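You operate a simulated robot arm through the tools that you are given. There is no shell and no other tool.

The job below is to be done with a simulated two-armed robot. You get a single attempt, and the scene is never put back.

## Task
Pick up the dusty filter with one hand, pass it to the other hand and put it on the place y7 of the steel bench under the lamp.

It is judged by the outcome, as a careful person would: the job done as asked, and still so three seconds after it is handed in. It fails if anything else is knocked over, pushed out of place, dropped, spilled or broken.

## Robot
Two 7-joint arms with two-finger parallel grippers on one trunk, on a base that moves. Base frame: it is fixed to the floor where the robot stands at the start and does not move with it; the origin is under the middle of the robot, x ahead of it, y to its left, z up. Units: cm, rad, N and s.
The left shoulder is at the start at [10.6, 17.1, 118.8], the right one opposite. With the tool pointing down near the work surface each hand reaches from about 36 to 90 cm from the robot's upright axis, wherever it stands, measured 20 degrees to its own side. Places, roughly: place Y7 of the steel bench under the lamp [150, -170, 90]. Payload 4.4 kg a hand.
The tool frame of a hand sits at the grasp point between the pads (the TCP): z along the fingers, y along the line on which they close. The tips reach 2.3 cm beyond it. Largest opening 9.4 cm; finger width 3.8, thickness 1; the body of the gripper, 5.4 by 9.6 cm, starts 3.9 cm behind the TCP.
Orientation is that of the tool frame in the base frame, as [roll, pitch, yaw] about the fixed x, y, z axes, in that order (R = Rz(yaw) Ry(pitch) Rx(roll)). With the fingers straight down and closing along the base's y, the tool's x points along the base's -x, its y along +y and its z along -z.

## Interface
- The arms move only by the tool play_rows. It takes "left_moves", "right_moves" or both (then of equal length, played together; a hand with none holds still); each is one flat list of numbers, 7 for each row, row after row: the shift along the tool's x, y, z in m, then the turn, a rotation vector about the tool's x, y, z in rad, then the finger opening in m, from 0 to 0.094. In form: [dx, dy, dz, wx, wy, wz, grip, dx, dy, dz, wx, wy, wz, grip, ...]. A call has 1 to 20 rows; each row is the pose to reach, as a shift and turn from the pose commanded when the call began, along the tool's axes at that moment. A row lasts 0.2 s, in which the tool goes at most 5 cm and 0.15 rad; a call with a longer step from one row to the next is refused whole, and so is a gripper value outside its range. A pose out of reach is approached as far as the arm can. The call stops where the force on the tool passes 40 N (or 10 N more than at its start, if that is more) or the arm is blocked; 0.2 s more then pass. Each finger travels about 7.2 cm/s and halts on what it meets, pressing with about 36 N; the grip force reading is that of the motor and also rises with nothing between the fingers. The clock runs only during rows and for 0.2 s after the last one: add rows that repeat a pose to give the fingers time. It gives the time, the measured TCP pose, the force on the tool (base axes), the opening and the grip force at its end, in the units of the frame above (readings bear some noise), with the torque about the TCP (base axes, N m) and any sound that the robot's microphone picked up.
- Cameras (640 x 400 px; columns grow to the right, rows downward): "scene" is now at [22.16, 0.06, 135.82]; the picture's right is [0.00, -1.00, 0.00], its down [-0.30, -0.00, -0.95] and it looks along [0.95, 0.00, -0.30] (base axes); focal length 214 px, centre (320, 200). "left" rides on the left gripper at [8.6, -1.6, -7.4] in its tool frame; the picture's right is [0.18, 0.98, 0.00], its down [-0.58, 0.11, -0.81] and it looks along [-0.79, 0.15, 0.59] (tool axes); focal length 243 px, centre (320, 200). "right" rides on the right gripper at [8.6, 1.6, -7.4] in its tool frame; the picture's right is [-0.18, 0.98, 0.00], its down [-0.58, -0.11, -0.81] and it looks along [-0.79, -0.15, 0.59] (tool axes); focal length 243 px, centre (320, 200). There is no depth. A picture from a camera that has moved, and an enlarged one, comes with that camera's place and axes in the base frame and with its lens.
- snapshot(camera): a new picture of that camera. No time passes.
- slide_trunk(by): moves the trunk up (or, below 0, down) by that many cm; the arms and the scene camera ride with it, the base frame stays. It gives what a move gives, with no picture.
- base_move(legs): drives the robot by 1 to 6 legs, each [ahead, left, turn to the left] in cm, cm and rad, along the robot's own axes; the way and the turn of a leg run together, so that a leg with both is an arc; at most 150 cm and 3.142 rad a leg. The arms and the cameras ride along, it lands a little off, and it stops where it bumps. It gives what a move gives.
- aim_head(pan, tilt): turns the head with the scene camera to pan (to the left, within 1.396 rad either way) and tilt (down, from -0.506 to 1.204), counted from straight ahead of the robot (the tilt from the chest, where the trunk bows). It gives what a move gives.
- zoom(camera, box): a new picture of the part [left, top, right, bottom] of that camera's present view, enlarged. No time passes.
- finish_job(): hands the job in; it is judged then, once.

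Nothing tells you exact positions but the pictures and the camera data. Unless the task says otherwise, let go and move clear before handing in.

The tools are called after ">>>" by a JSON object that holds its "name" and its "arguments". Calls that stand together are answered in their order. play_rows: Moves the arms, as the interface text tells. Its arguments: {"type":"object","properties":{"left_moves":{"type":"array","items":{"type":"number"}},"right_moves":{"type":"array","items":{"type":"number"}}},"required":[]} The other tools are called the same way: slide_trunk (by) moves the trunk up or down; base_move (legs) drives the base; aim_head (pan, tilt) turns the head that bears the scene camera; snapshot (camera) takes a picture; zoom (camera, box) takes an enlarged picture of a part of a camera's view; finish_job () hands the job in.

At the start:

```text
time: 0.0
left_position: [43.92, 25.9, 125.1]
left_tcp_rot: [3.141, 0.0, 3.141]
left_ft_force: [0.0, 0.7, 0.2]
left_wrist_torque: [0.01, -0.02, -0.01]
left_width: 9.4
left_grip_force: 0.0
right_position: [43.68, -13.94, 137.89]
right_tcp_rot: [3.141, -0.001, -3.141]
right_ft_force: [-0.3, -0.7, -0.2]
right_wrist_torque: [-0.04, -0.01, 0.02]
right_width: 9.4
right_grip_force: 0.1
trunk travel left (down, up): [-20.0, 18.8]
robot x, y, heading: [0.38, 0.34, -0.004]
head pan, tilt (commanded): [0.002, 0.302]
```

scene: 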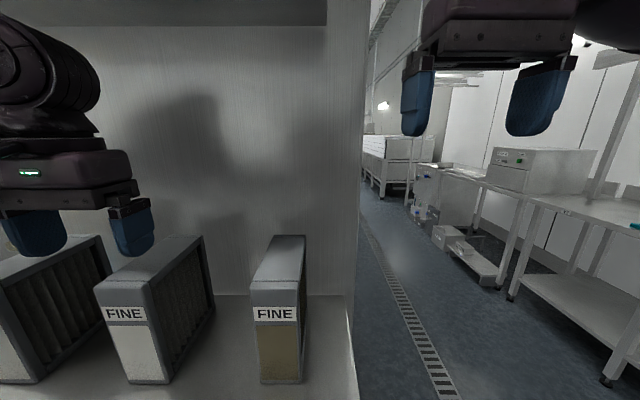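
right: 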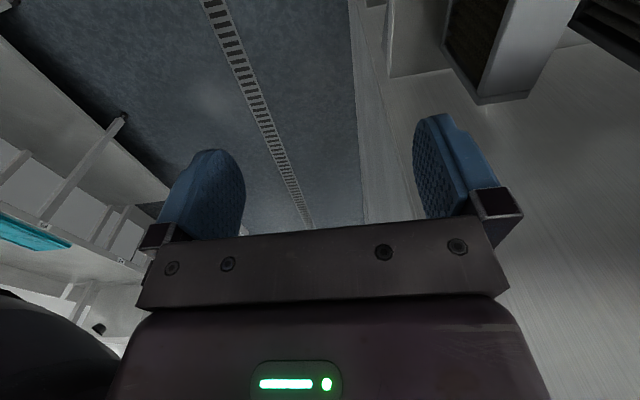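
left: 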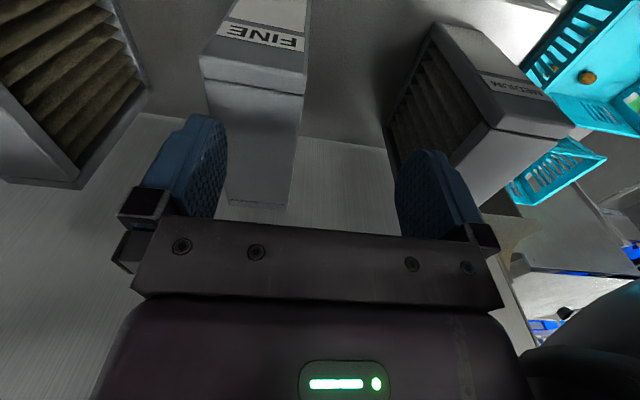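

I see a shelf ahead with several filter boxes on it; the right-hand one marked FINE has a brownish (dusty-looking) front while the others look white. I will look around with the head and zoom before moving anything.

>>> {"name": "zoom", "arguments": {"camera": "scene", "box": [0, 200, 360, 400]}}

>>> {"name": "zoom", "arguments": {"camera": "left", "box": [0, 0, 640, 240]}}

>>> {"name": "aim_head", "arguments": {"pan": 0.5, "tilt": 0.6}}

>>> {"name": "snapshot", "arguments": {"camera": "scene"}}

```text
1.78 times, centred on (180, 300) of scene
camera zoom: at [22.16, 0.06, 135.82], right [0.0, -1.0, 0.0], down [-0.3, 0.0, -0.95], along [0.95, 0.0, -0.3], focal length 381 px, centre (569, 22)
```

zoom: 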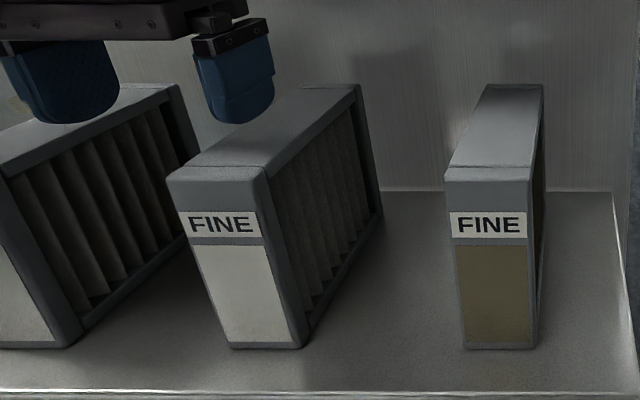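

```text
1.00 times, centred on (320, 120) of left (not enlarged: the box is as wide or as high as the picture)
camera zoom: at [35.32, 24.32, 132.4], right [-0.18, 0.98, 0.0], down [0.58, 0.11, 0.81], along [0.79, 0.15, -0.59], focal length 243 px, centre (320, 280)
```

zoom: 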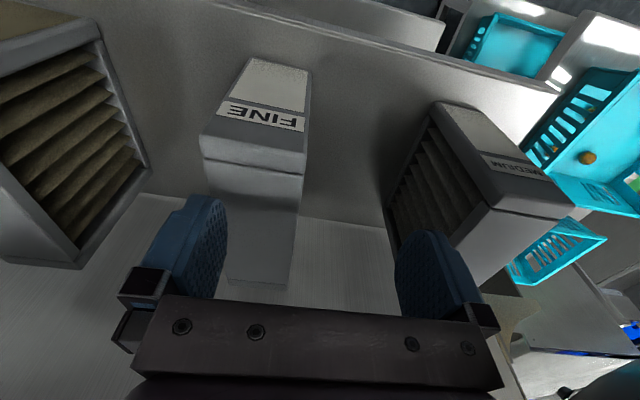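

```text
time: 0.9
left_position: [43.89, 25.92, 125.05]
left_tcp_rot: [-3.141, -0.002, -3.141]
left_ft_force: [0.2, 0.2, 0.0]
left_wrist_torque: [0.0, -0.04, 0.01]
left_width: 9.4
left_grip_force: 0.0
right_position: [43.78, -13.98, 137.95]
right_tcp_rot: [3.141, 0.0, 3.141]
right_ft_force: [-0.3, 0.6, 0.1]
right_wrist_torque: [-0.04, 0.0, -0.01]
right_width: 9.38
right_grip_force: 0.1
trunk travel left (down, up): [-20.0, 18.8]
robot x, y, heading: [0.09, -0.13, -0.0]
head pan, tilt (commanded): [0.499, 0.6]
```

```text
taken
camera scene: at [20.59, 4.26, 133.08], right [0.48, -0.88, 0.0], down [-0.5, -0.27, -0.83], along [0.72, 0.39, -0.56], focal length 214 px, centre (320, 200)
```

scene: 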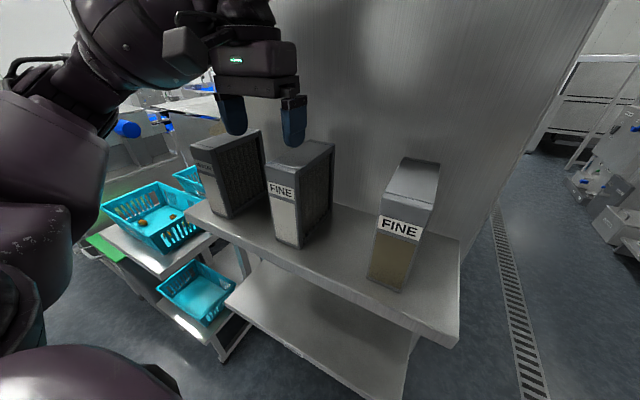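

The dusty filter is the right-most FINE box, with brown media. Now I look to the right for the steel bench under the lamp, and straight down for the shelf geometry.

>>> {"name": "aim_head", "arguments": {"pan": -0.6, "tilt": 0.3}}

>>> {"name": "snapshot", "arguments": {"camera": "scene"}}

>>> {"name": "aim_head", "arguments": {"pan": -1.2, "tilt": 0.4}}

>>> {"name": "snapshot", "arguments": {"camera": "scene"}}

>>> {"name": "aim_head", "arguments": {"pan": 0.0, "tilt": 0.8}}

>>> {"name": "snapshot", "arguments": {"camera": "scene"}}

```text
time: 2.3
left_position: [43.97, 25.92, 124.93]
left_tcp_rot: [3.14, 0.001, -3.14]
left_ft_force: [-0.6, -0.2, 0.4]
left_wrist_torque: [0.02, -0.02, 0.02]
left_width: 9.39
left_grip_force: 0.0
right_position: [43.59, -14.1, 137.89]
right_tcp_rot: [-3.141, 0.001, 3.14]
right_ft_force: [-0.3, -0.4, 0.2]
right_wrist_torque: [0.01, -0.01, 0.0]
right_width: 9.38
right_grip_force: 0.1
trunk travel left (down, up): [-20.0, 18.8]
robot x, y, heading: [-0.1, -0.22, -0.001]
head pan, tilt (commanded): [-0.6, 0.3]
```

```text
taken
camera scene: at [20.54, -5.23, 135.83], right [-0.56, -0.83, 0.0], down [-0.24, 0.17, -0.96], along [0.79, -0.54, -0.3], focal length 214 px, centre (320, 200)
```

scene: 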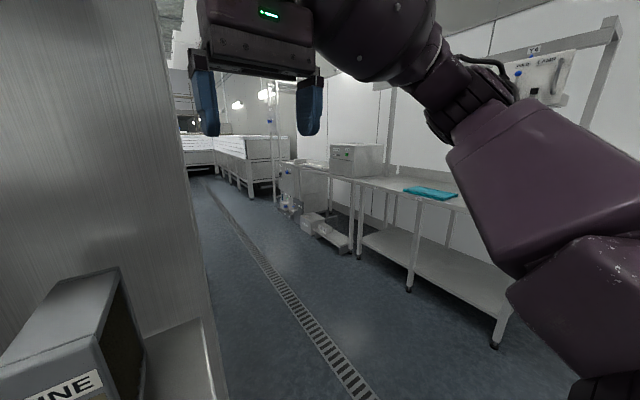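

```text
time: 3.3
left_position: [43.95, 25.98, 125.04]
left_tcp_rot: [-3.139, 0.0, 3.141]
left_ft_force: [0.0, 0.2, -0.2]
left_wrist_torque: [0.0, -0.02, 0.01]
left_width: 9.4
left_grip_force: 0.1
right_position: [43.82, -14.12, 137.84]
right_tcp_rot: [3.141, 0.0, -3.141]
right_ft_force: [0.0, -0.2, 0.0]
right_wrist_torque: [0.0, 0.0, -0.03]
right_width: 9.41
right_grip_force: 0.1
trunk travel left (down, up): [-20.0, 18.8]
robot x, y, heading: [0.25, -0.34, 0.001]
head pan, tilt (commanded): [-1.201, 0.4]
```

```text
taken
camera scene: at [16.19, -8.59, 134.9], right [-0.93, -0.36, 0.0], down [-0.14, 0.36, -0.92], along [0.33, -0.86, -0.39], focal length 214 px, centre (320, 200)
```

scene: 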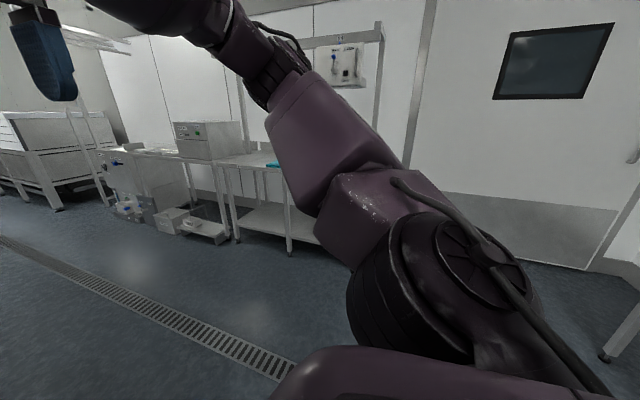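

```text
time: 4.7
left_position: [43.94, 25.86, 125.0]
left_tcp_rot: [-3.14, 0.0, 3.141]
left_ft_force: [-0.4, 0.7, -0.2]
left_wrist_torque: [-0.05, -0.01, 0.01]
left_width: 9.38
left_grip_force: 0.1
right_position: [43.74, -14.2, 137.88]
right_tcp_rot: [3.14, 0.0, -3.141]
right_ft_force: [0.0, 0.2, -0.6]
right_wrist_torque: [0.0, -0.01, 0.01]
right_width: 9.43
right_grip_force: 0.0
trunk travel left (down, up): [-20.0, 18.8]
robot x, y, heading: [-0.06, 0.03, -0.001]
head pan, tilt (commanded): [0.0, 0.799]
```

```text
taken
camera scene: at [20.9, 0.03, 131.39], right [0.0, -1.0, 0.0], down [-0.72, 0.0, -0.7], along [0.7, 0.0, -0.72], focal length 214 px, centre (320, 200)
```

scene: 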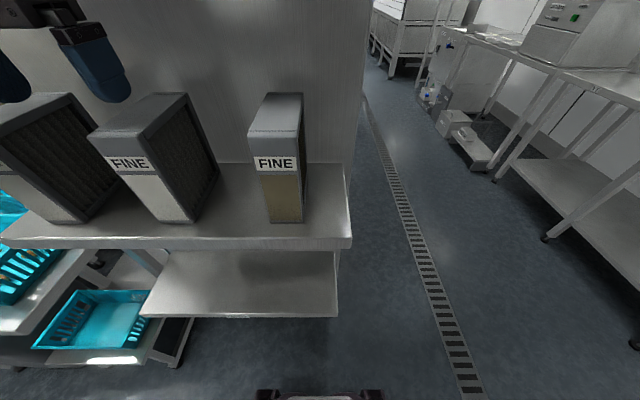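

The dusty filter stands on a bench in front of a wall panel; the lab benches lie to the right. I zoom on those benches and the filter.

>>> {"name": "zoom", "arguments": {"camera": "scene", "box": [220, 70, 380, 250]}}

>>> {"name": "aim_head", "arguments": {"pan": -0.85, "tilt": 0.1}}

>>> {"name": "snapshot", "arguments": {"camera": "scene"}}

>>> {"name": "zoom", "arguments": {"camera": "scene", "box": [100, 100, 420, 300]}}

>>> {"name": "zoom", "arguments": {"camera": "scene", "box": [320, 60, 640, 260]}}

```text
2.22 times, centred on (300, 160) of scene
camera zoom: at [20.9, 0.03, 131.39], right [0.0, -1.0, 0.0], down [-0.72, 0.0, -0.7], along [0.7, 0.0, -0.72], focal length 477 px, centre (364, 289)
```

zoom: 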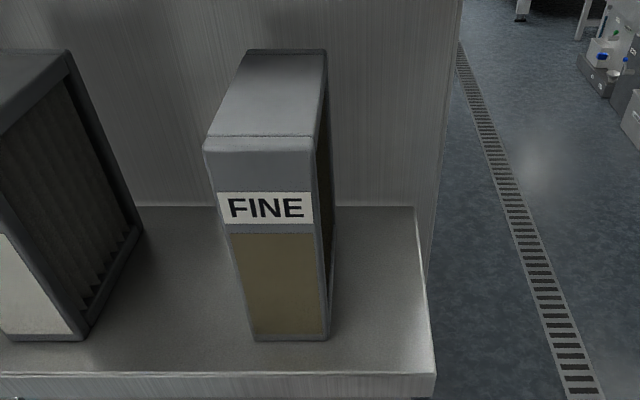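

```text
time: 5.8
left_position: [43.98, 25.93, 124.95]
left_tcp_rot: [-3.141, 0.0, 3.14]
left_ft_force: [-0.1, -0.3, -0.2]
left_wrist_torque: [0.03, -0.02, -0.02]
left_width: 9.39
left_grip_force: 0.1
right_position: [43.77, -13.99, 137.79]
right_tcp_rot: [-3.141, 0.002, -3.14]
right_ft_force: [0.9, 0.0, 1.1]
right_wrist_torque: [-0.01, -0.01, 0.0]
right_width: 9.4
right_grip_force: 0.1
trunk travel left (down, up): [-20.0, 18.8]
robot x, y, heading: [0.05, -0.01, -0.0]
head pan, tilt (commanded): [-0.85, 0.099]
```

```text
taken
camera scene: at [18.91, -6.87, 137.69], right [-0.75, -0.66, 0.0], down [-0.07, 0.08, -0.99], along [0.66, -0.75, -0.1], focal length 214 px, centre (320, 200)
```

scene: 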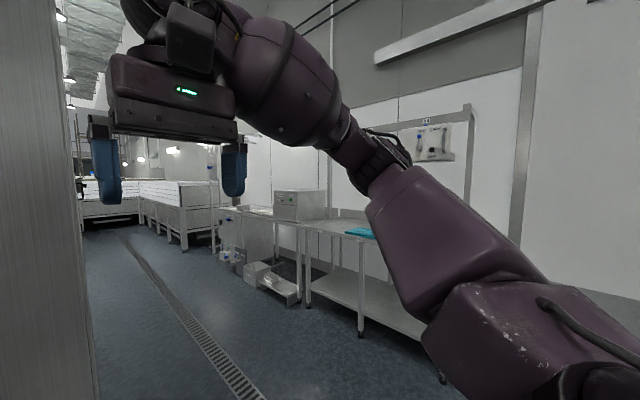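

```text
2.00 times, centred on (260, 200) of scene
camera zoom: at [18.91, -6.87, 137.69], right [-0.75, -0.66, 0.0], down [-0.07, 0.08, -0.99], along [0.66, -0.75, -0.1], focal length 429 px, centre (440, 200)
```

zoom: 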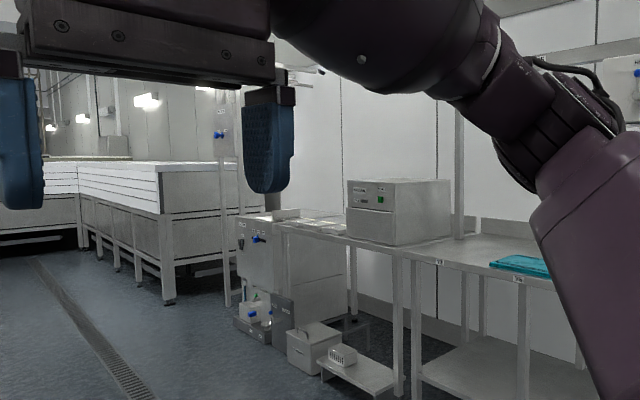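

```text
2.00 times, centred on (480, 160) of scene
camera zoom: at [18.91, -6.87, 137.69], right [-0.75, -0.66, 0.0], down [-0.07, 0.08, -0.99], along [0.66, -0.75, -0.1], focal length 429 px, centre (0, 280)
```

zoom: 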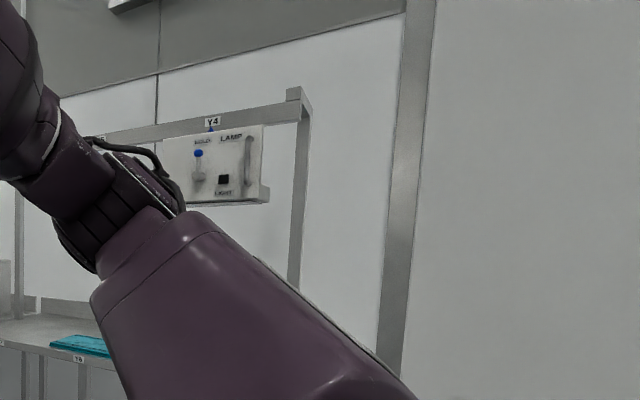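

The bench under the LAMP frame is to my right front, with small tags on its front edge. I zoom in on those tags.

>>> {"name": "zoom", "arguments": {"camera": "scene", "box": [260, 190, 400, 280]}}

>>> {"name": "zoom", "arguments": {"camera": "scene", "box": [300, 215, 380, 265]}}

```text
4.44 times, centred on (330, 235) of scene
camera zoom: at [18.91, -6.87, 137.69], right [-0.75, -0.66, 0.0], down [-0.07, 0.08, -0.99], along [0.66, -0.75, -0.1], focal length 953 px, centre (276, 44)
```

zoom: 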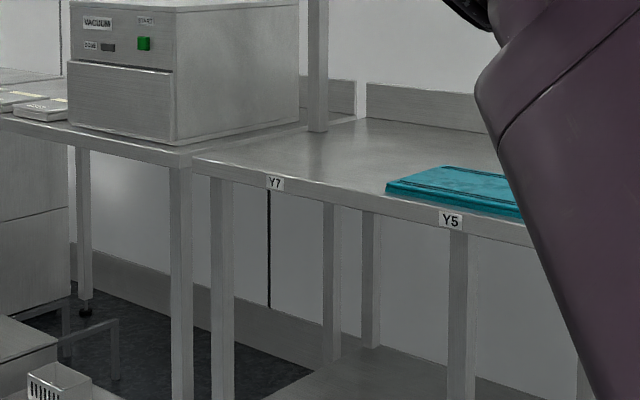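

```text
8.00 times, centred on (340, 240) of scene
camera zoom: at [18.91, -6.87, 137.69], right [-0.75, -0.66, 0.0], down [-0.07, 0.08, -0.99], along [0.66, -0.75, -0.1], focal length 1716 px, centre (160, -120)
```

zoom: 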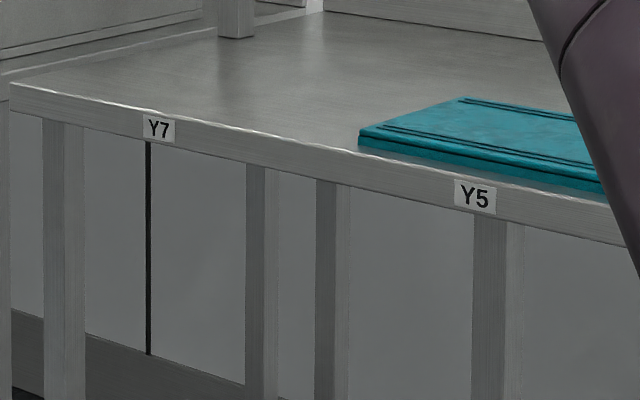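

Y7 is the empty left end of the lamp bench (tag at about x 151, front edge about y -157). To fix the filter's position better, I raise the trunk for a second viewpoint.

>>> {"name": "slide_trunk", "arguments": {"by": 16}}

>>> {"name": "aim_head", "arguments": {"pan": 0.0, "tilt": 0.9}}

>>> {"name": "snapshot", "arguments": {"camera": "scene"}}

>>> {"name": "zoom", "arguments": {"camera": "scene", "box": [200, 60, 380, 260]}}

>>> {"name": "snapshot", "arguments": {"camera": "right"}}

>>> {"name": "snapshot", "arguments": {"camera": "left"}}

```text
time: 7.1
left_position: [41.71, 26.99, 130.05]
left_tcp_rot: [3.014, -0.178, 3.126]
left_ft_force: [-2.0, 2.3, -11.2]
left_wrist_torque: [0.03, -0.03, 0.0]
left_width: 9.41
left_grip_force: 0.0
right_position: [43.67, -13.4, 150.42]
right_tcp_rot: [-3.138, 0.001, -3.133]
right_ft_force: [1.4, -0.1, -0.4]
right_wrist_torque: [0.06, 0.08, 0.04]
right_width: 9.42
right_grip_force: 0.1
trunk travel left (down, up): [-32.2, 6.6]
robot x, y, heading: [-0.35, -0.1, 0.011]
head pan, tilt (commanded): [-0.85, 0.099]
stopped: the arm was blocked; the commanded pose is now the measured one
```

```text
time: 8.3
left_position: [41.94, 26.66, 130.06]
left_tcp_rot: [3.017, -0.172, 3.123]
left_ft_force: [0.5, -0.3, 0.4]
left_wrist_torque: [0.03, -0.03, 0.0]
left_width: 9.39
left_grip_force: 0.1
right_position: [43.47, -13.49, 150.31]
right_tcp_rot: [-3.14, 0.004, -3.132]
right_ft_force: [0.4, -0.5, -0.2]
right_wrist_torque: [0.01, -0.01, 0.02]
right_width: 9.39
right_grip_force: 0.0
trunk travel left (down, up): [-32.2, 6.6]
robot x, y, heading: [-0.67, -0.14, 0.002]
head pan, tilt (commanded): [0.0, 0.901]
```

```text
taken
camera scene: at [13.35, 0.38, 143.52], right [0.01, -1.0, 0.0], down [-0.78, 0.0, -0.62], along [0.62, 0.0, -0.78], focal length 214 px, centre (320, 200)
```

scene: 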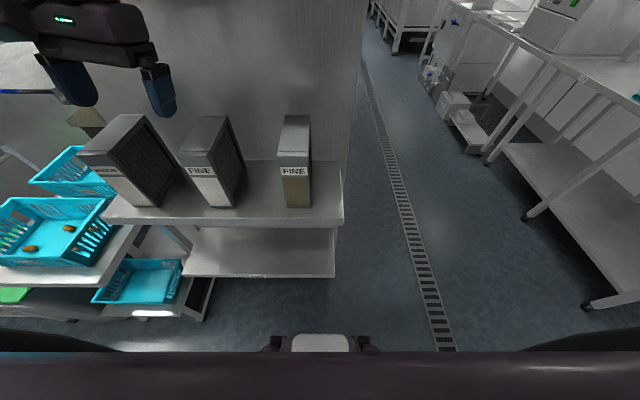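

```text
2.00 times, centred on (290, 160) of scene
camera zoom: at [13.35, 0.38, 143.52], right [0.01, -1.0, 0.0], down [-0.78, 0.0, -0.62], along [0.62, 0.0, -0.78], focal length 429 px, centre (380, 280)
```

zoom: 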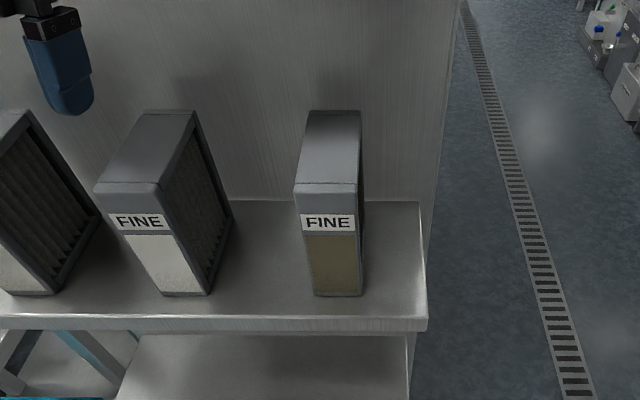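

```text
taken
camera right: at [34.72, -12.04, 157.71], right [0.18, 0.98, 0.0], down [0.58, -0.1, 0.81], along [0.8, -0.14, -0.59], focal length 243 px, centre (320, 200)
```

right: 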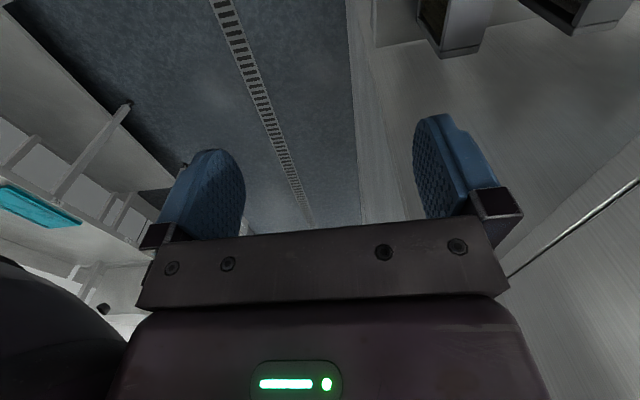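

```text
taken
camera left: at [34.6, 24.28, 138.64], right [-0.14, 0.98, 0.15], down [0.71, -0.01, 0.7], along [0.69, 0.21, -0.7], focal length 243 px, centre (320, 200)
```

left: 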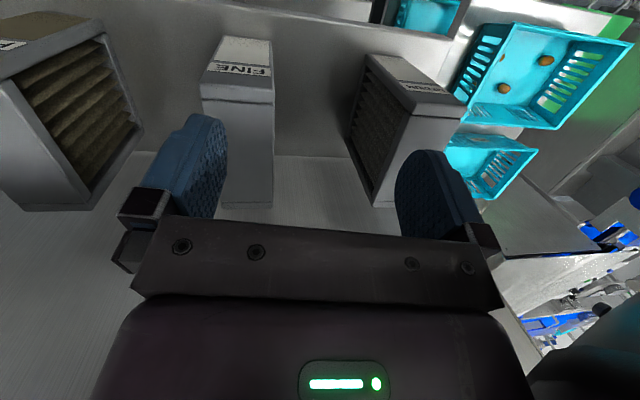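

Raising the trunk was blocked on the left-arm side, likely by an overhead shelf above the bench. I lower the trunk a little to relieve it and look up to see what is there.

>>> {"name": "slide_trunk", "arguments": {"by": -4}}

>>> {"name": "aim_head", "arguments": {"pan": 0.4, "tilt": -0.3}}

>>> {"name": "snapshot", "arguments": {"camera": "scene"}}

```text
time: 9.1
left_position: [41.6, 26.58, 126.18]
left_tcp_rot: [3.013, -0.169, 3.124]
left_ft_force: [-0.9, 0.0, 0.2]
left_wrist_torque: [-0.02, -0.01, -0.03]
left_width: 9.39
left_grip_force: 0.0
right_position: [43.08, -13.68, 146.42]
right_tcp_rot: [3.141, 0.008, -3.133]
right_ft_force: [0.1, 0.4, 0.1]
right_wrist_torque: [-0.01, -0.02, -0.02]
right_width: 9.41
right_grip_force: 0.1
trunk travel left (down, up): [-28.2, 10.6]
robot x, y, heading: [-0.07, -0.47, 0.005]
head pan, tilt (commanded): [0.0, 0.901]
```

```text
time: 10.5
left_position: [41.69, 26.63, 126.1]
left_tcp_rot: [3.014, -0.174, 3.124]
left_ft_force: [-0.6, 0.0, -0.5]
left_wrist_torque: [0.0, -0.04, 0.0]
left_width: 9.38
left_grip_force: 0.0
right_position: [43.29, -13.57, 146.28]
right_tcp_rot: [3.141, 0.005, -3.133]
right_ft_force: [0.0, 0.0, 0.0]
right_wrist_torque: [0.01, 0.02, 0.02]
right_width: 9.42
right_grip_force: 0.1
trunk travel left (down, up): [-28.2, 10.6]
robot x, y, heading: [-0.2, 0.03, -0.002]
head pan, tilt (commanded): [0.4, -0.3]
```

```text
taken
camera scene: at [14.18, 3.28, 149.88], right [0.39, -0.92, 0.0], down [0.27, 0.12, -0.96], along [0.88, 0.38, 0.29], focal length 214 px, centre (320, 200)
```

scene: 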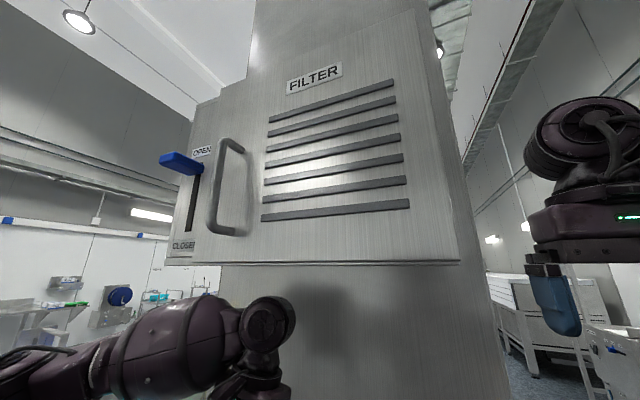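

Overhead is a fixed FILTER cabinet (bottom about z 150, front about x 40); my left wrist touched its underside, so I'll work from further back with an inclined hand. I take the dusty filter as about x 41.5–54, y 2.5–7.7, z 105–120. I check both sides before backing off.

>>> {"name": "aim_head", "arguments": {"pan": 1.39, "tilt": 0.5}}

>>> {"name": "snapshot", "arguments": {"camera": "scene"}}

>>> {"name": "aim_head", "arguments": {"pan": -1.39, "tilt": 0.5}}

>>> {"name": "snapshot", "arguments": {"camera": "scene"}}

```text
time: 11.8
left_position: [41.69, 26.51, 126.17]
left_tcp_rot: [3.013, -0.173, 3.122]
left_ft_force: [0.5, -0.6, 0.4]
left_wrist_torque: [-0.02, 0.0, 0.04]
left_width: 9.39
left_grip_force: 0.1
right_position: [43.27, -13.75, 146.35]
right_tcp_rot: [-3.141, 0.005, -3.134]
right_ft_force: [-0.4, -0.2, 1.0]
right_wrist_torque: [0.01, -0.02, 0.0]
right_width: 9.39
right_grip_force: 0.1
trunk travel left (down, up): [-28.2, 10.6]
robot x, y, heading: [-0.19, -0.23, 0.006]
head pan, tilt (commanded): [1.389, 0.499]
```

```text
taken
camera scene: at [8.55, 9.14, 142.73], right [0.98, -0.18, 0.0], down [-0.08, -0.47, -0.88], along [0.15, 0.86, -0.48], focal length 214 px, centre (320, 200)
```

scene: 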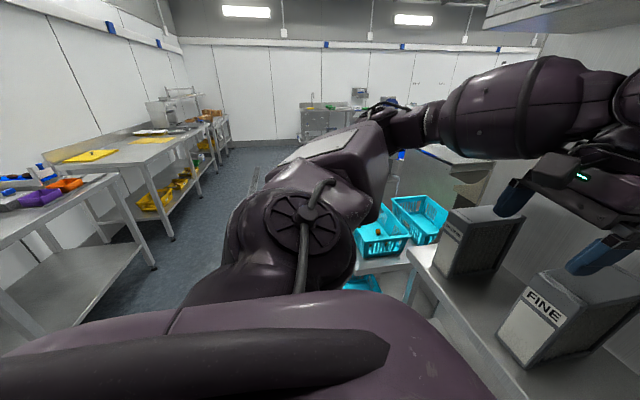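

```text
time: 14.2
left_position: [41.71, 26.58, 126.07]
left_tcp_rot: [3.014, -0.173, 3.124]
left_ft_force: [0.3, 0.0, 0.6]
left_wrist_torque: [0.03, 0.01, 0.0]
left_width: 9.41
left_grip_force: 0.1
right_position: [43.31, -13.68, 146.3]
right_tcp_rot: [3.14, 0.005, -3.132]
right_ft_force: [-0.5, -1.1, -0.5]
right_wrist_torque: [0.0, 0.02, 0.03]
right_width: 9.41
right_grip_force: 0.1
trunk travel left (down, up): [-28.2, 10.6]
robot x, y, heading: [-0.47, 0.22, 0.005]
head pan, tilt (commanded): [-1.389, 0.499]
```

```text
taken
camera scene: at [8.66, -8.76, 142.73], right [-0.98, -0.19, 0.0], down [-0.09, 0.47, -0.88], along [0.16, -0.86, -0.48], focal length 214 px, centre (320, 200)
```

scene: 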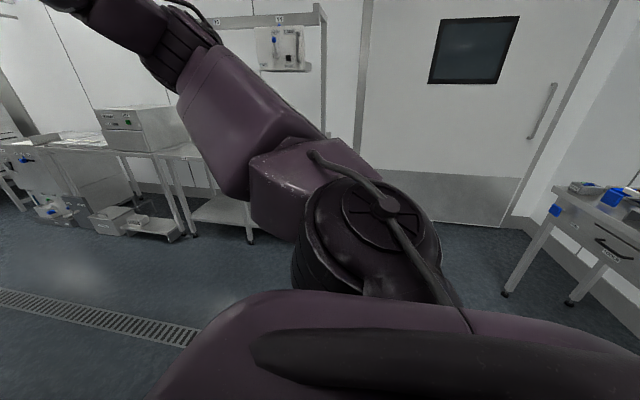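

Tables behind start only at about x -110, so backing 22 cm is safe. I back off to get the left hand out from under the cabinet.

>>> {"name": "base_move", "arguments": {"legs": [[-22, 0, 0]]}}

>>> {"name": "slide_trunk", "arguments": {"by": -8.2}}

>>> {"name": "aim_head", "arguments": {"pan": 0.0, "tilt": 0.4}}

>>> {"name": "snapshot", "arguments": {"camera": "scene"}}

>>> {"name": "snapshot", "arguments": {"camera": "left"}}

```text
time: 15.9
left_position: [19.55, 26.41, 126.12]
left_tcp_rot: [3.014, -0.172, 3.123]
left_ft_force: [-0.6, -0.7, 0.5]
left_wrist_torque: [0.01, 0.0, 0.0]
left_width: 9.41
left_grip_force: 0.0
right_position: [21.01, -13.84, 146.25]
right_tcp_rot: [-3.142, 0.004, -3.135]
right_ft_force: [0.1, 0.0, -0.7]
right_wrist_torque: [0.0, -0.04, -0.04]
right_width: 9.4
right_grip_force: 0.2
trunk travel left (down, up): [-28.2, 10.6]
robot x, y, heading: [-22.28, -0.15, 0.009]
head pan, tilt (commanded): [-1.389, 0.499]
```

```text
time: 17.1
left_position: [19.45, 26.35, 118.08]
left_tcp_rot: [3.015, -0.168, 3.123]
left_ft_force: [0.5, -0.5, 0.7]
left_wrist_torque: [0.03, -0.06, -0.01]
left_width: 9.4
left_grip_force: 0.0
right_position: [21.05, -13.73, 138.3]
right_tcp_rot: [-3.14, 0.01, -3.134]
right_ft_force: [-0.6, 0.7, 0.2]
right_wrist_torque: [0.02, -0.05, 0.0]
right_width: 9.38
right_grip_force: 0.0
trunk travel left (down, up): [-20.0, 18.8]
robot x, y, heading: [-22.36, 0.23, 0.003]
head pan, tilt (commanded): [-1.389, 0.499]
```

```text
time: 18.6
left_position: [19.62, 26.42, 117.81]
left_tcp_rot: [3.013, -0.17, 3.126]
left_ft_force: [0.2, -0.7, -1.1]
left_wrist_torque: [0.02, -0.02, 0.02]
left_width: 9.38
left_grip_force: 0.0
right_position: [21.17, -13.78, 138.23]
right_tcp_rot: [3.141, 0.005, -3.136]
right_ft_force: [0.4, 0.0, -0.4]
right_wrist_torque: [0.02, -0.01, 0.03]
right_width: 9.4
right_grip_force: 0.0
trunk travel left (down, up): [-20.0, 18.8]
robot x, y, heading: [-22.27, 0.01, 0.007]
head pan, tilt (commanded): [0.0, 0.4]
```

```text
taken
camera scene: at [-0.25, 0.12, 134.89], right [0.01, -1.0, 0.0], down [-0.39, 0.0, -0.92], along [0.92, 0.0, -0.39], focal length 214 px, centre (320, 200)
```

scene: 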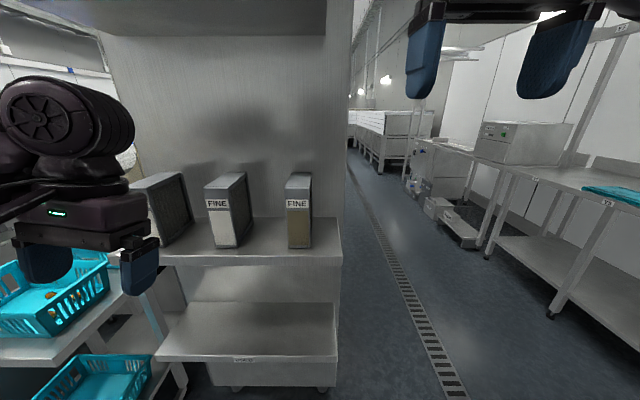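

```text
taken
camera left: at [12.36, 23.97, 126.45], right [-0.14, 0.98, 0.15], down [0.71, -0.01, 0.7], along [0.69, 0.21, -0.7], focal length 243 px, centre (320, 200)
```

left: 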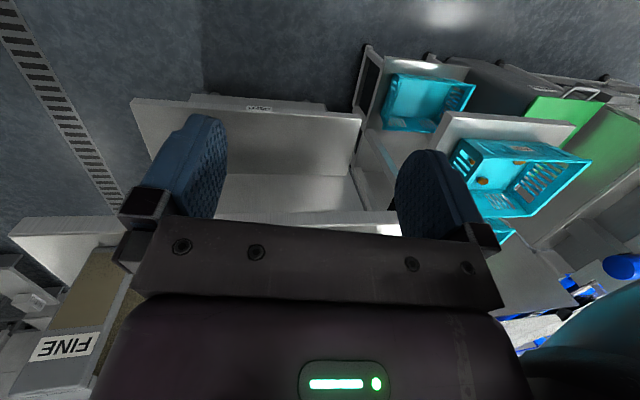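

The robot is now back at about x -22. I zoom on the filter for another fix on its position.

>>> {"name": "zoom", "arguments": {"camera": "scene", "box": [250, 150, 350, 280]}}

>>> {"name": "zoom", "arguments": {"camera": "scene", "box": [100, 0, 360, 160]}}

```text
3.08 times, centred on (300, 215) of scene
camera zoom: at [-0.25, 0.12, 134.89], right [0.01, -1.0, 0.0], down [-0.39, 0.0, -0.92], along [0.92, 0.0, -0.39], focal length 660 px, centre (382, 154)
```

zoom: 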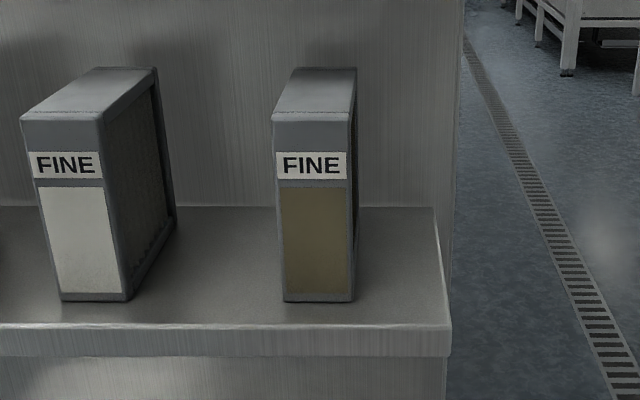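

```text
2.46 times, centred on (230, 80) of scene
camera zoom: at [-0.25, 0.12, 134.89], right [0.01, -1.0, 0.0], down [-0.39, 0.0, -0.92], along [0.92, 0.0, -0.39], focal length 528 px, centre (542, 495)
```

zoom: 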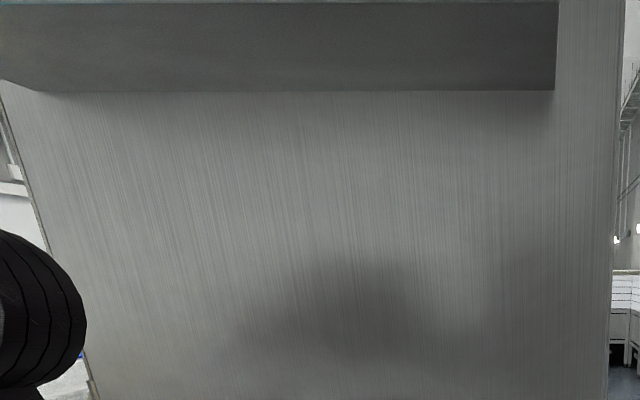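

Combined views give the filter at x 41.6–53.5, y 2.5–7.8, z 105–120; the cabinet underside is at z 150 with its front edge at x 40. I swing the right hand outward and bring the left hand, tilted 45° forward-down, to a pre-grasp point above the filter's front top edge.

>>> {"name": "play_rows", "arguments": {"left_moves": [-0.01593, -0.01954, -0.01252, 0.01115, -0.09524, -0.0079, 0.094, -0.03186, -0.03908, -0.02504, 0.0223, -0.19048, -0.0158, 0.094, -0.04779, -0.05862, -0.03756, 0.03345, -0.28572, -0.0237, 0.094, -0.06372, -0.07816, -0.05008, 0.0446, -0.38096, -0.0316, 0.094, -0.07965, -0.0977, -0.0626, 0.05575, -0.4762, -0.0395, 0.094, -0.09558, -0.11724, -0.07512, 0.0669, -0.57144, -0.0474, 0.094, -0.11151, -0.13678, -0.08764, 0.07805, -0.66668, -0.0553, 0.094, -0.12744, -0.15632, -0.10016, 0.0892, -0.76192, -0.0632, 0.094, -0.14337, -0.17586, -0.11268, 0.10035, -0.85716, -0.0711, 0.094, -0.1593, -0.1954, -0.1252, 0.1115, -0.9524, -0.079, 0.094], "right_moves": [0, -0.018, 0, 0, 0, 0, 0.094, 0, -0.036, 0, 0, 0, 0, 0.094, 0, -0.054, 0, 0, 0, 0, 0.094, 0, -0.072, 0, 0, 0, 0, 0.094, 0, -0.09, 0, 0, 0, 0, 0.094, 0, -0.108, 0, 0, 0, 0, 0.094, 0, -0.126, 0, 0, 0, 0, 0.094, 0, -0.144, 0, 0, 0, 0, 0.094, 0, -0.162, 0, 0, 0, 0, 0.094, 0, -0.18, 0, 0, 0, 0, 0.094]}}

>>> {"name": "snapshot", "arguments": {"camera": "scene"}}

>>> {"name": "snapshot", "arguments": {"camera": "left"}}

```text
time: 20.9
left_position: [36.68, 4.91, 125.0]
left_tcp_rot: [3.141, 0.783, -3.141]
left_ft_force: [0.1, 0.4, -1.0]
left_wrist_torque: [0.02, 0.01, 0.02]
left_width: 9.4
left_grip_force: 0.0
right_position: [21.45, -31.96, 138.1]
right_tcp_rot: [3.141, 0.006, -3.136]
right_ft_force: [0.2, -0.3, -0.2]
right_wrist_torque: [0.06, -0.01, 0.01]
right_width: 9.39
right_grip_force: 0.1
trunk travel left (down, up): [-20.0, 18.8]
robot x, y, heading: [-22.35, -0.06, 0.005]
head pan, tilt (commanded): [0.0, 0.4]
```

```text
taken
camera scene: at [-0.25, 0.01, 134.89], right [0.01, -1.0, 0.0], down [-0.39, 0.0, -0.92], along [0.92, 0.01, -0.39], focal length 214 px, centre (320, 200)
```

scene: 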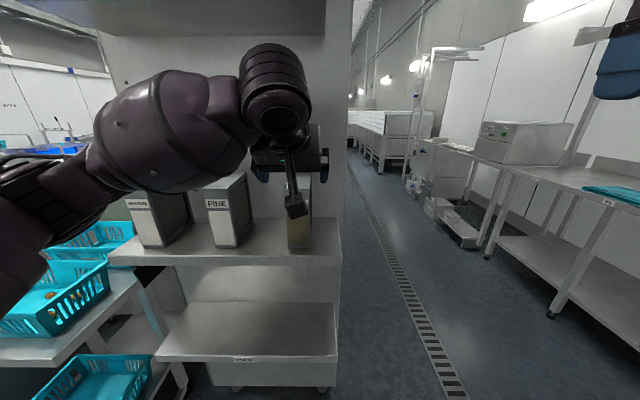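

```text
taken
camera left: at [25.39, 3.28, 124.13], right [-0.13, 0.98, -0.13], down [-0.16, 0.11, 0.98], along [0.98, 0.15, 0.14], focal length 243 px, centre (320, 200)
```

left: 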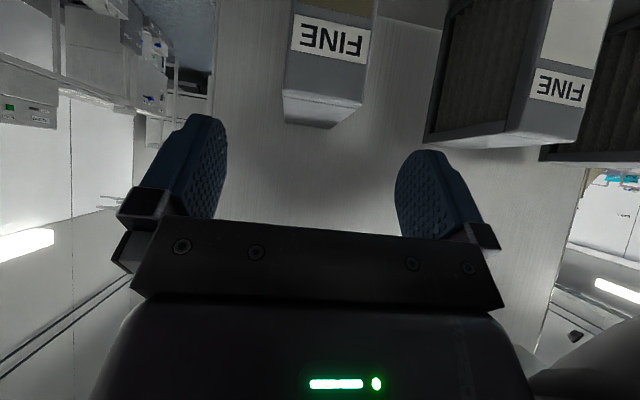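

The left hand is centred over the filter's front top corner. I advance 9.7 cm along the tool axis with fingers open.

>>> {"name": "play_rows", "arguments": {"left_moves": [0, 0.001, 0.02, 0, 0, 0, 0.094, 0, 0.002, 0.04, 0, 0, 0, 0.094, 0, 0.002, 0.06, 0, 0, 0, 0.094, 0, 0.002, 0.075, 0, 0, 0, 0.094, 0, 0.002, 0.087, 0, 0, 0, 0.094, 0, 0.002, 0.097, 0, 0, 0, 0.094, 0, 0.002, 0.097, 0, 0, 0, 0.094]}}

>>> {"name": "snapshot", "arguments": {"camera": "left"}}

>>> {"name": "zoom", "arguments": {"camera": "scene", "box": [180, 60, 360, 280]}}

```text
time: 22.4
left_position: [43.47, 5.39, 118.21]
left_tcp_rot: [-3.141, 0.784, -3.141]
left_ft_force: [-0.5, -1.3, -0.3]
left_wrist_torque: [-0.01, 0.01, 0.0]
left_width: 9.39
left_grip_force: 0.0
right_position: [21.44, -31.8, 137.97]
right_tcp_rot: [-3.141, 0.007, -3.135]
right_ft_force: [-1.3, 0.2, 0.2]
right_wrist_torque: [-0.01, -0.01, 0.0]
right_width: 9.39
right_grip_force: 0.0
trunk travel left (down, up): [-20.0, 18.8]
robot x, y, heading: [-23.04, 0.13, 0.006]
head pan, tilt (commanded): [0.0, 0.4]
```

```text
taken
camera left: at [32.13, 3.76, 117.3], right [-0.13, 0.98, -0.13], down [-0.16, 0.11, 0.98], along [0.98, 0.15, 0.14], focal length 243 px, centre (320, 200)
```

left: 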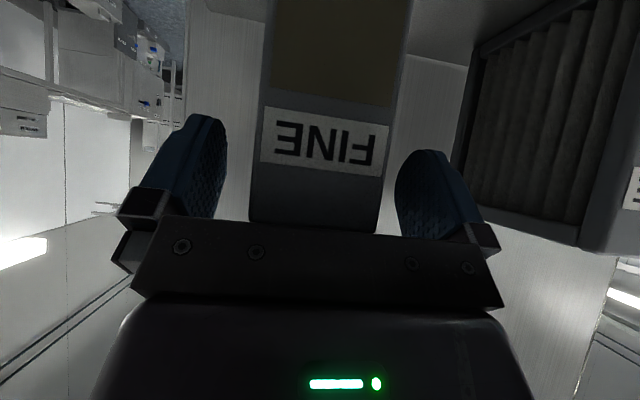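

```text
1.82 times, centred on (270, 170) of scene
camera zoom: at [-0.27, 0.13, 134.9], right [0.01, -1.0, 0.0], down [-0.39, 0.0, -0.92], along [0.92, 0.01, -0.39], focal length 390 px, centre (411, 254)
```

zoom: 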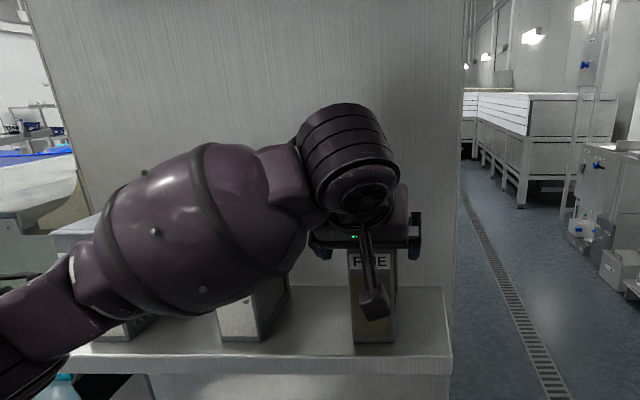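

The filter sits centred between the open fingers with the frame corner just ahead of the gripper body. I close the left gripper.

>>> {"name": "play_rows", "arguments": {"left_moves": [0, 0, 0, 0, 0, 0, 0.07, 0, 0, 0, 0, 0, 0, 0.055, 0, 0, 0, 0, 0, 0, 0.045, 0, 0, 0, 0, 0, 0, 0.03, 0, 0, 0, 0, 0, 0, 0.03, 0, 0, 0, 0, 0, 0, 0.03]}}

>>> {"name": "snapshot", "arguments": {"camera": "left"}}

```text
time: 23.9
left_position: [43.51, 5.36, 118.23]
left_tcp_rot: [3.14, 0.783, -3.14]
left_ft_force: [-0.6, -1.2, 0.2]
left_wrist_torque: [-0.19, -0.03, -0.06]
left_width: 5.39
left_grip_force: 35.6
right_position: [21.47, -31.84, 138.07]
right_tcp_rot: [3.141, 0.006, -3.136]
right_ft_force: [0.3, 0.2, -0.5]
right_wrist_torque: [-0.03, 0.02, 0.0]
right_width: 9.39
right_grip_force: 0.1
trunk travel left (down, up): [-20.0, 18.8]
robot x, y, heading: [-22.55, -0.12, 0.003]
head pan, tilt (commanded): [0.0, 0.4]
```

```text
taken
camera left: at [32.12, 3.74, 117.3], right [-0.13, 0.98, -0.13], down [-0.16, 0.11, 0.98], along [0.98, 0.15, 0.14], focal length 243 px, centre (320, 200)
```

left: 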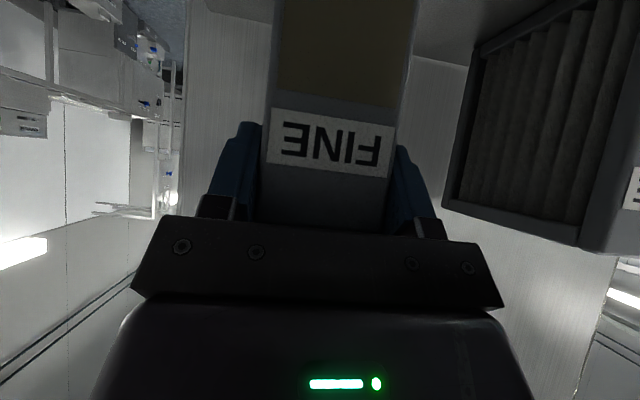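

The filter is gripped at 5.4 cm width with about 36 N. I lift 3 cm and check for slip.

>>> {"name": "play_rows", "arguments": {"left_moves": [-0.0035, 0, -0.0035, 0, 0, 0, 0.03, -0.0071, 0, -0.0071, 0, 0, 0, 0.03, -0.0106, 0, -0.0106, 0, 0, 0, 0.03, -0.0141, 0, -0.0141, 0, 0, 0, 0.03, -0.0177, 0, -0.0177, 0, 0, 0, 0.03, -0.0212, 0, -0.0212, 0, 0, 0, 0.03, -0.0212, 0, -0.0212, 0, 0, 0, 0.03]}}

>>> {"name": "snapshot", "arguments": {"camera": "left"}}

>>> {"name": "zoom", "arguments": {"camera": "scene", "box": [180, 60, 360, 280]}}

```text
time: 25.4
left_position: [43.51, 5.41, 121.01]
left_tcp_rot: [3.14, 0.78, -3.139]
left_ft_force: [-1.0, -0.1, -1.3]
left_wrist_torque: [-0.01, 0.09, -0.01]
left_width: 5.39
left_grip_force: 35.4
right_position: [21.55, -31.86, 138.04]
right_tcp_rot: [-3.141, 0.006, -3.135]
right_ft_force: [0.2, -0.1, -0.2]
right_wrist_torque: [-0.03, -0.01, -0.02]
right_width: 9.41
right_grip_force: 0.1
trunk travel left (down, up): [-20.0, 18.8]
robot x, y, heading: [-22.61, -0.2, 0.006]
head pan, tilt (commanded): [0.0, 0.4]
```

```text
taken
camera left: at [32.23, 3.76, 120.16], right [-0.13, 0.98, -0.13], down [-0.16, 0.11, 0.98], along [0.98, 0.15, 0.14], focal length 243 px, centre (320, 200)
```

left: 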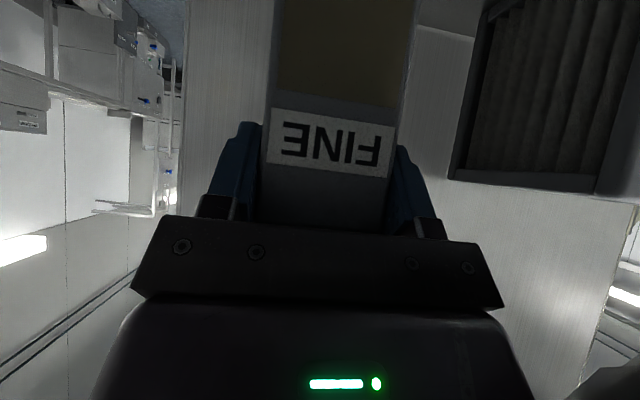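

```text
1.82 times, centred on (270, 170) of scene
camera zoom: at [-0.22, 0.14, 134.88], right [0.01, -1.0, 0.0], down [-0.39, 0.0, -0.92], along [0.92, 0.01, -0.39], focal length 390 px, centre (411, 254)
```

zoom: 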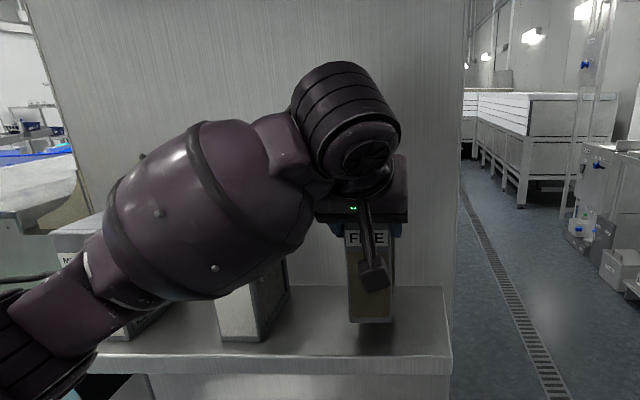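

The filter is up, very light (about 0.15 kg), with no slip. I lift it 6 cm more, then back the base away from the bench into open space.

>>> {"name": "play_rows", "arguments": {"left_moves": [-0.0071, 0, -0.0071, 0, 0, 0, 0.03, -0.0141, 0, -0.0141, 0, 0, 0, 0.03, -0.0212, 0, -0.0212, 0, 0, 0, 0.03, -0.0283, 0, -0.0283, 0, 0, 0, 0.03, -0.0354, 0, -0.0354, 0, 0, 0, 0.03, -0.0424, 0, -0.0424, 0, 0, 0, 0.03, -0.0424, 0, -0.0424, 0, 0, 0, 0.03]}}

>>> {"name": "base_move", "arguments": {"legs": [[-22, 0, 0]]}}

>>> {"name": "snapshot", "arguments": {"camera": "scene"}}

>>> {"name": "snapshot", "arguments": {"camera": "left"}}

```text
time: 27.1
left_position: [43.65, 5.43, 127.08]
left_tcp_rot: [3.141, 0.783, -3.137]
left_ft_force: [0.5, 0.7, -2.1]
left_wrist_torque: [0.01, 0.1, 0.0]
left_width: 5.38
left_grip_force: 36.0
right_position: [21.52, -31.89, 137.97]
right_tcp_rot: [-3.141, 0.005, -3.135]
right_ft_force: [-0.3, -0.3, -0.6]
right_wrist_torque: [-0.02, 0.03, -0.04]
right_width: 9.41
right_grip_force: 0.1
trunk travel left (down, up): [-20.0, 18.8]
robot x, y, heading: [-22.44, 0.16, 0.011]
head pan, tilt (commanded): [0.0, 0.4]
```

```text
time: 28.7
left_position: [21.44, 5.38, 127.04]
left_tcp_rot: [-3.141, 0.781, -3.136]
left_ft_force: [-0.2, -0.2, -1.2]
left_wrist_torque: [0.0, 0.04, 0.03]
left_width: 5.33
left_grip_force: 36.3
right_position: [-0.43, -31.84, 137.9]
right_tcp_rot: [-3.141, 0.006, -3.131]
right_ft_force: [0.7, 0.1, 0.0]
right_wrist_torque: [-0.02, -0.01, 0.01]
right_width: 9.4
right_grip_force: 0.0
trunk travel left (down, up): [-20.0, 18.8]
robot x, y, heading: [-44.51, -0.02, 0.007]
head pan, tilt (commanded): [0.0, 0.4]
```

```text
taken
camera scene: at [-22.36, 0.05, 134.88], right [0.01, -1.0, 0.0], down [-0.39, 0.0, -0.92], along [0.92, 0.01, -0.39], focal length 214 px, centre (320, 200)
```

scene: 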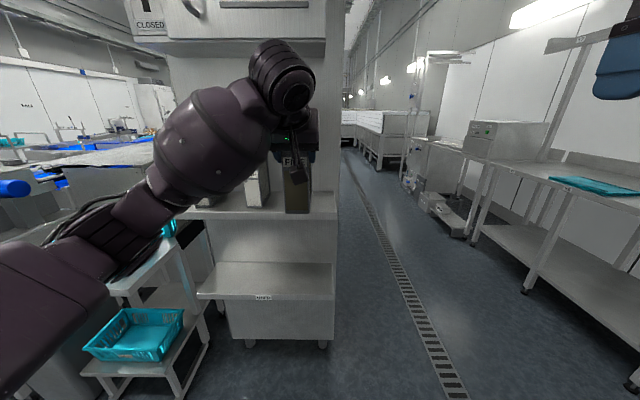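

```text
taken
camera left: at [10.16, 3.67, 126.2], right [-0.14, 0.98, -0.13], down [-0.16, 0.11, 0.98], along [0.98, 0.15, 0.14], focal length 243 px, centre (320, 200)
```

left: 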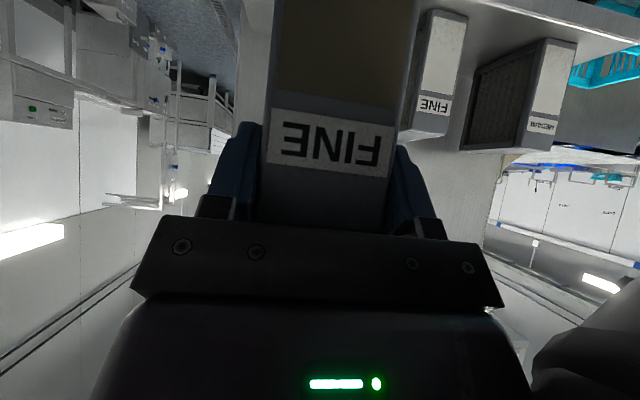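

The filter is clear of the bench and the other filters are untouched. I now swing the left hand so that it comes in from the left (turning the filter 90° clockwise), half of the way first.

>>> {"name": "play_rows", "arguments": {"left_moves": [0.008, -0.001, -0.0086, 0.0793, 0, 0.0793, 0.03, 0.016, -0.002, -0.0172, 0.1587, 0, 0.1587, 0.03, 0.0239, -0.003, -0.0258, 0.238, 0, 0.238, 0.03, 0.0319, -0.004, -0.0343, 0.3174, 0, 0.3174, 0.03, 0.0399, -0.005, -0.0429, 0.3967, 0, 0.3967, 0.03, 0.0479, -0.006, -0.0515, 0.4761, 0, 0.4761, 0.03, 0.0558, -0.007, -0.0601, 0.5554, 0, 0.5554, 0.03]}}

>>> {"name": "snapshot", "arguments": {"camera": "scene"}}

```text
time: 30.3
left_position: [13.21, 4.6, 127.31]
left_tcp_rot: [-3.14, 0.782, 2.363]
left_ft_force: [-0.3, 0.3, -2.2]
left_wrist_torque: [0.05, 0.09, -0.02]
left_width: 5.37
left_grip_force: 36.1
right_position: [-0.49, -31.84, 137.98]
right_tcp_rot: [-3.14, 0.004, -3.131]
right_ft_force: [-0.2, -1.0, -0.5]
right_wrist_torque: [0.0, -0.01, 0.02]
right_width: 9.41
right_grip_force: 0.0
trunk travel left (down, up): [-20.0, 18.8]
robot x, y, heading: [-44.63, -0.44, 0.011]
head pan, tilt (commanded): [0.0, 0.4]
```

```text
taken
camera scene: at [-22.34, 0.06, 134.89], right [0.01, -1.0, 0.0], down [-0.39, 0.0, -0.92], along [0.92, 0.01, -0.39], focal length 214 px, centre (320, 200)
```

scene: 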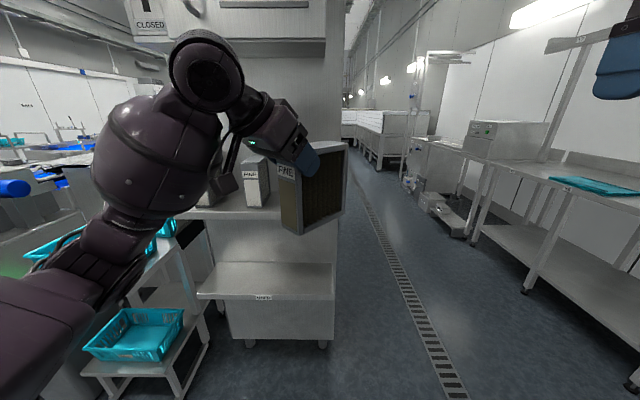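

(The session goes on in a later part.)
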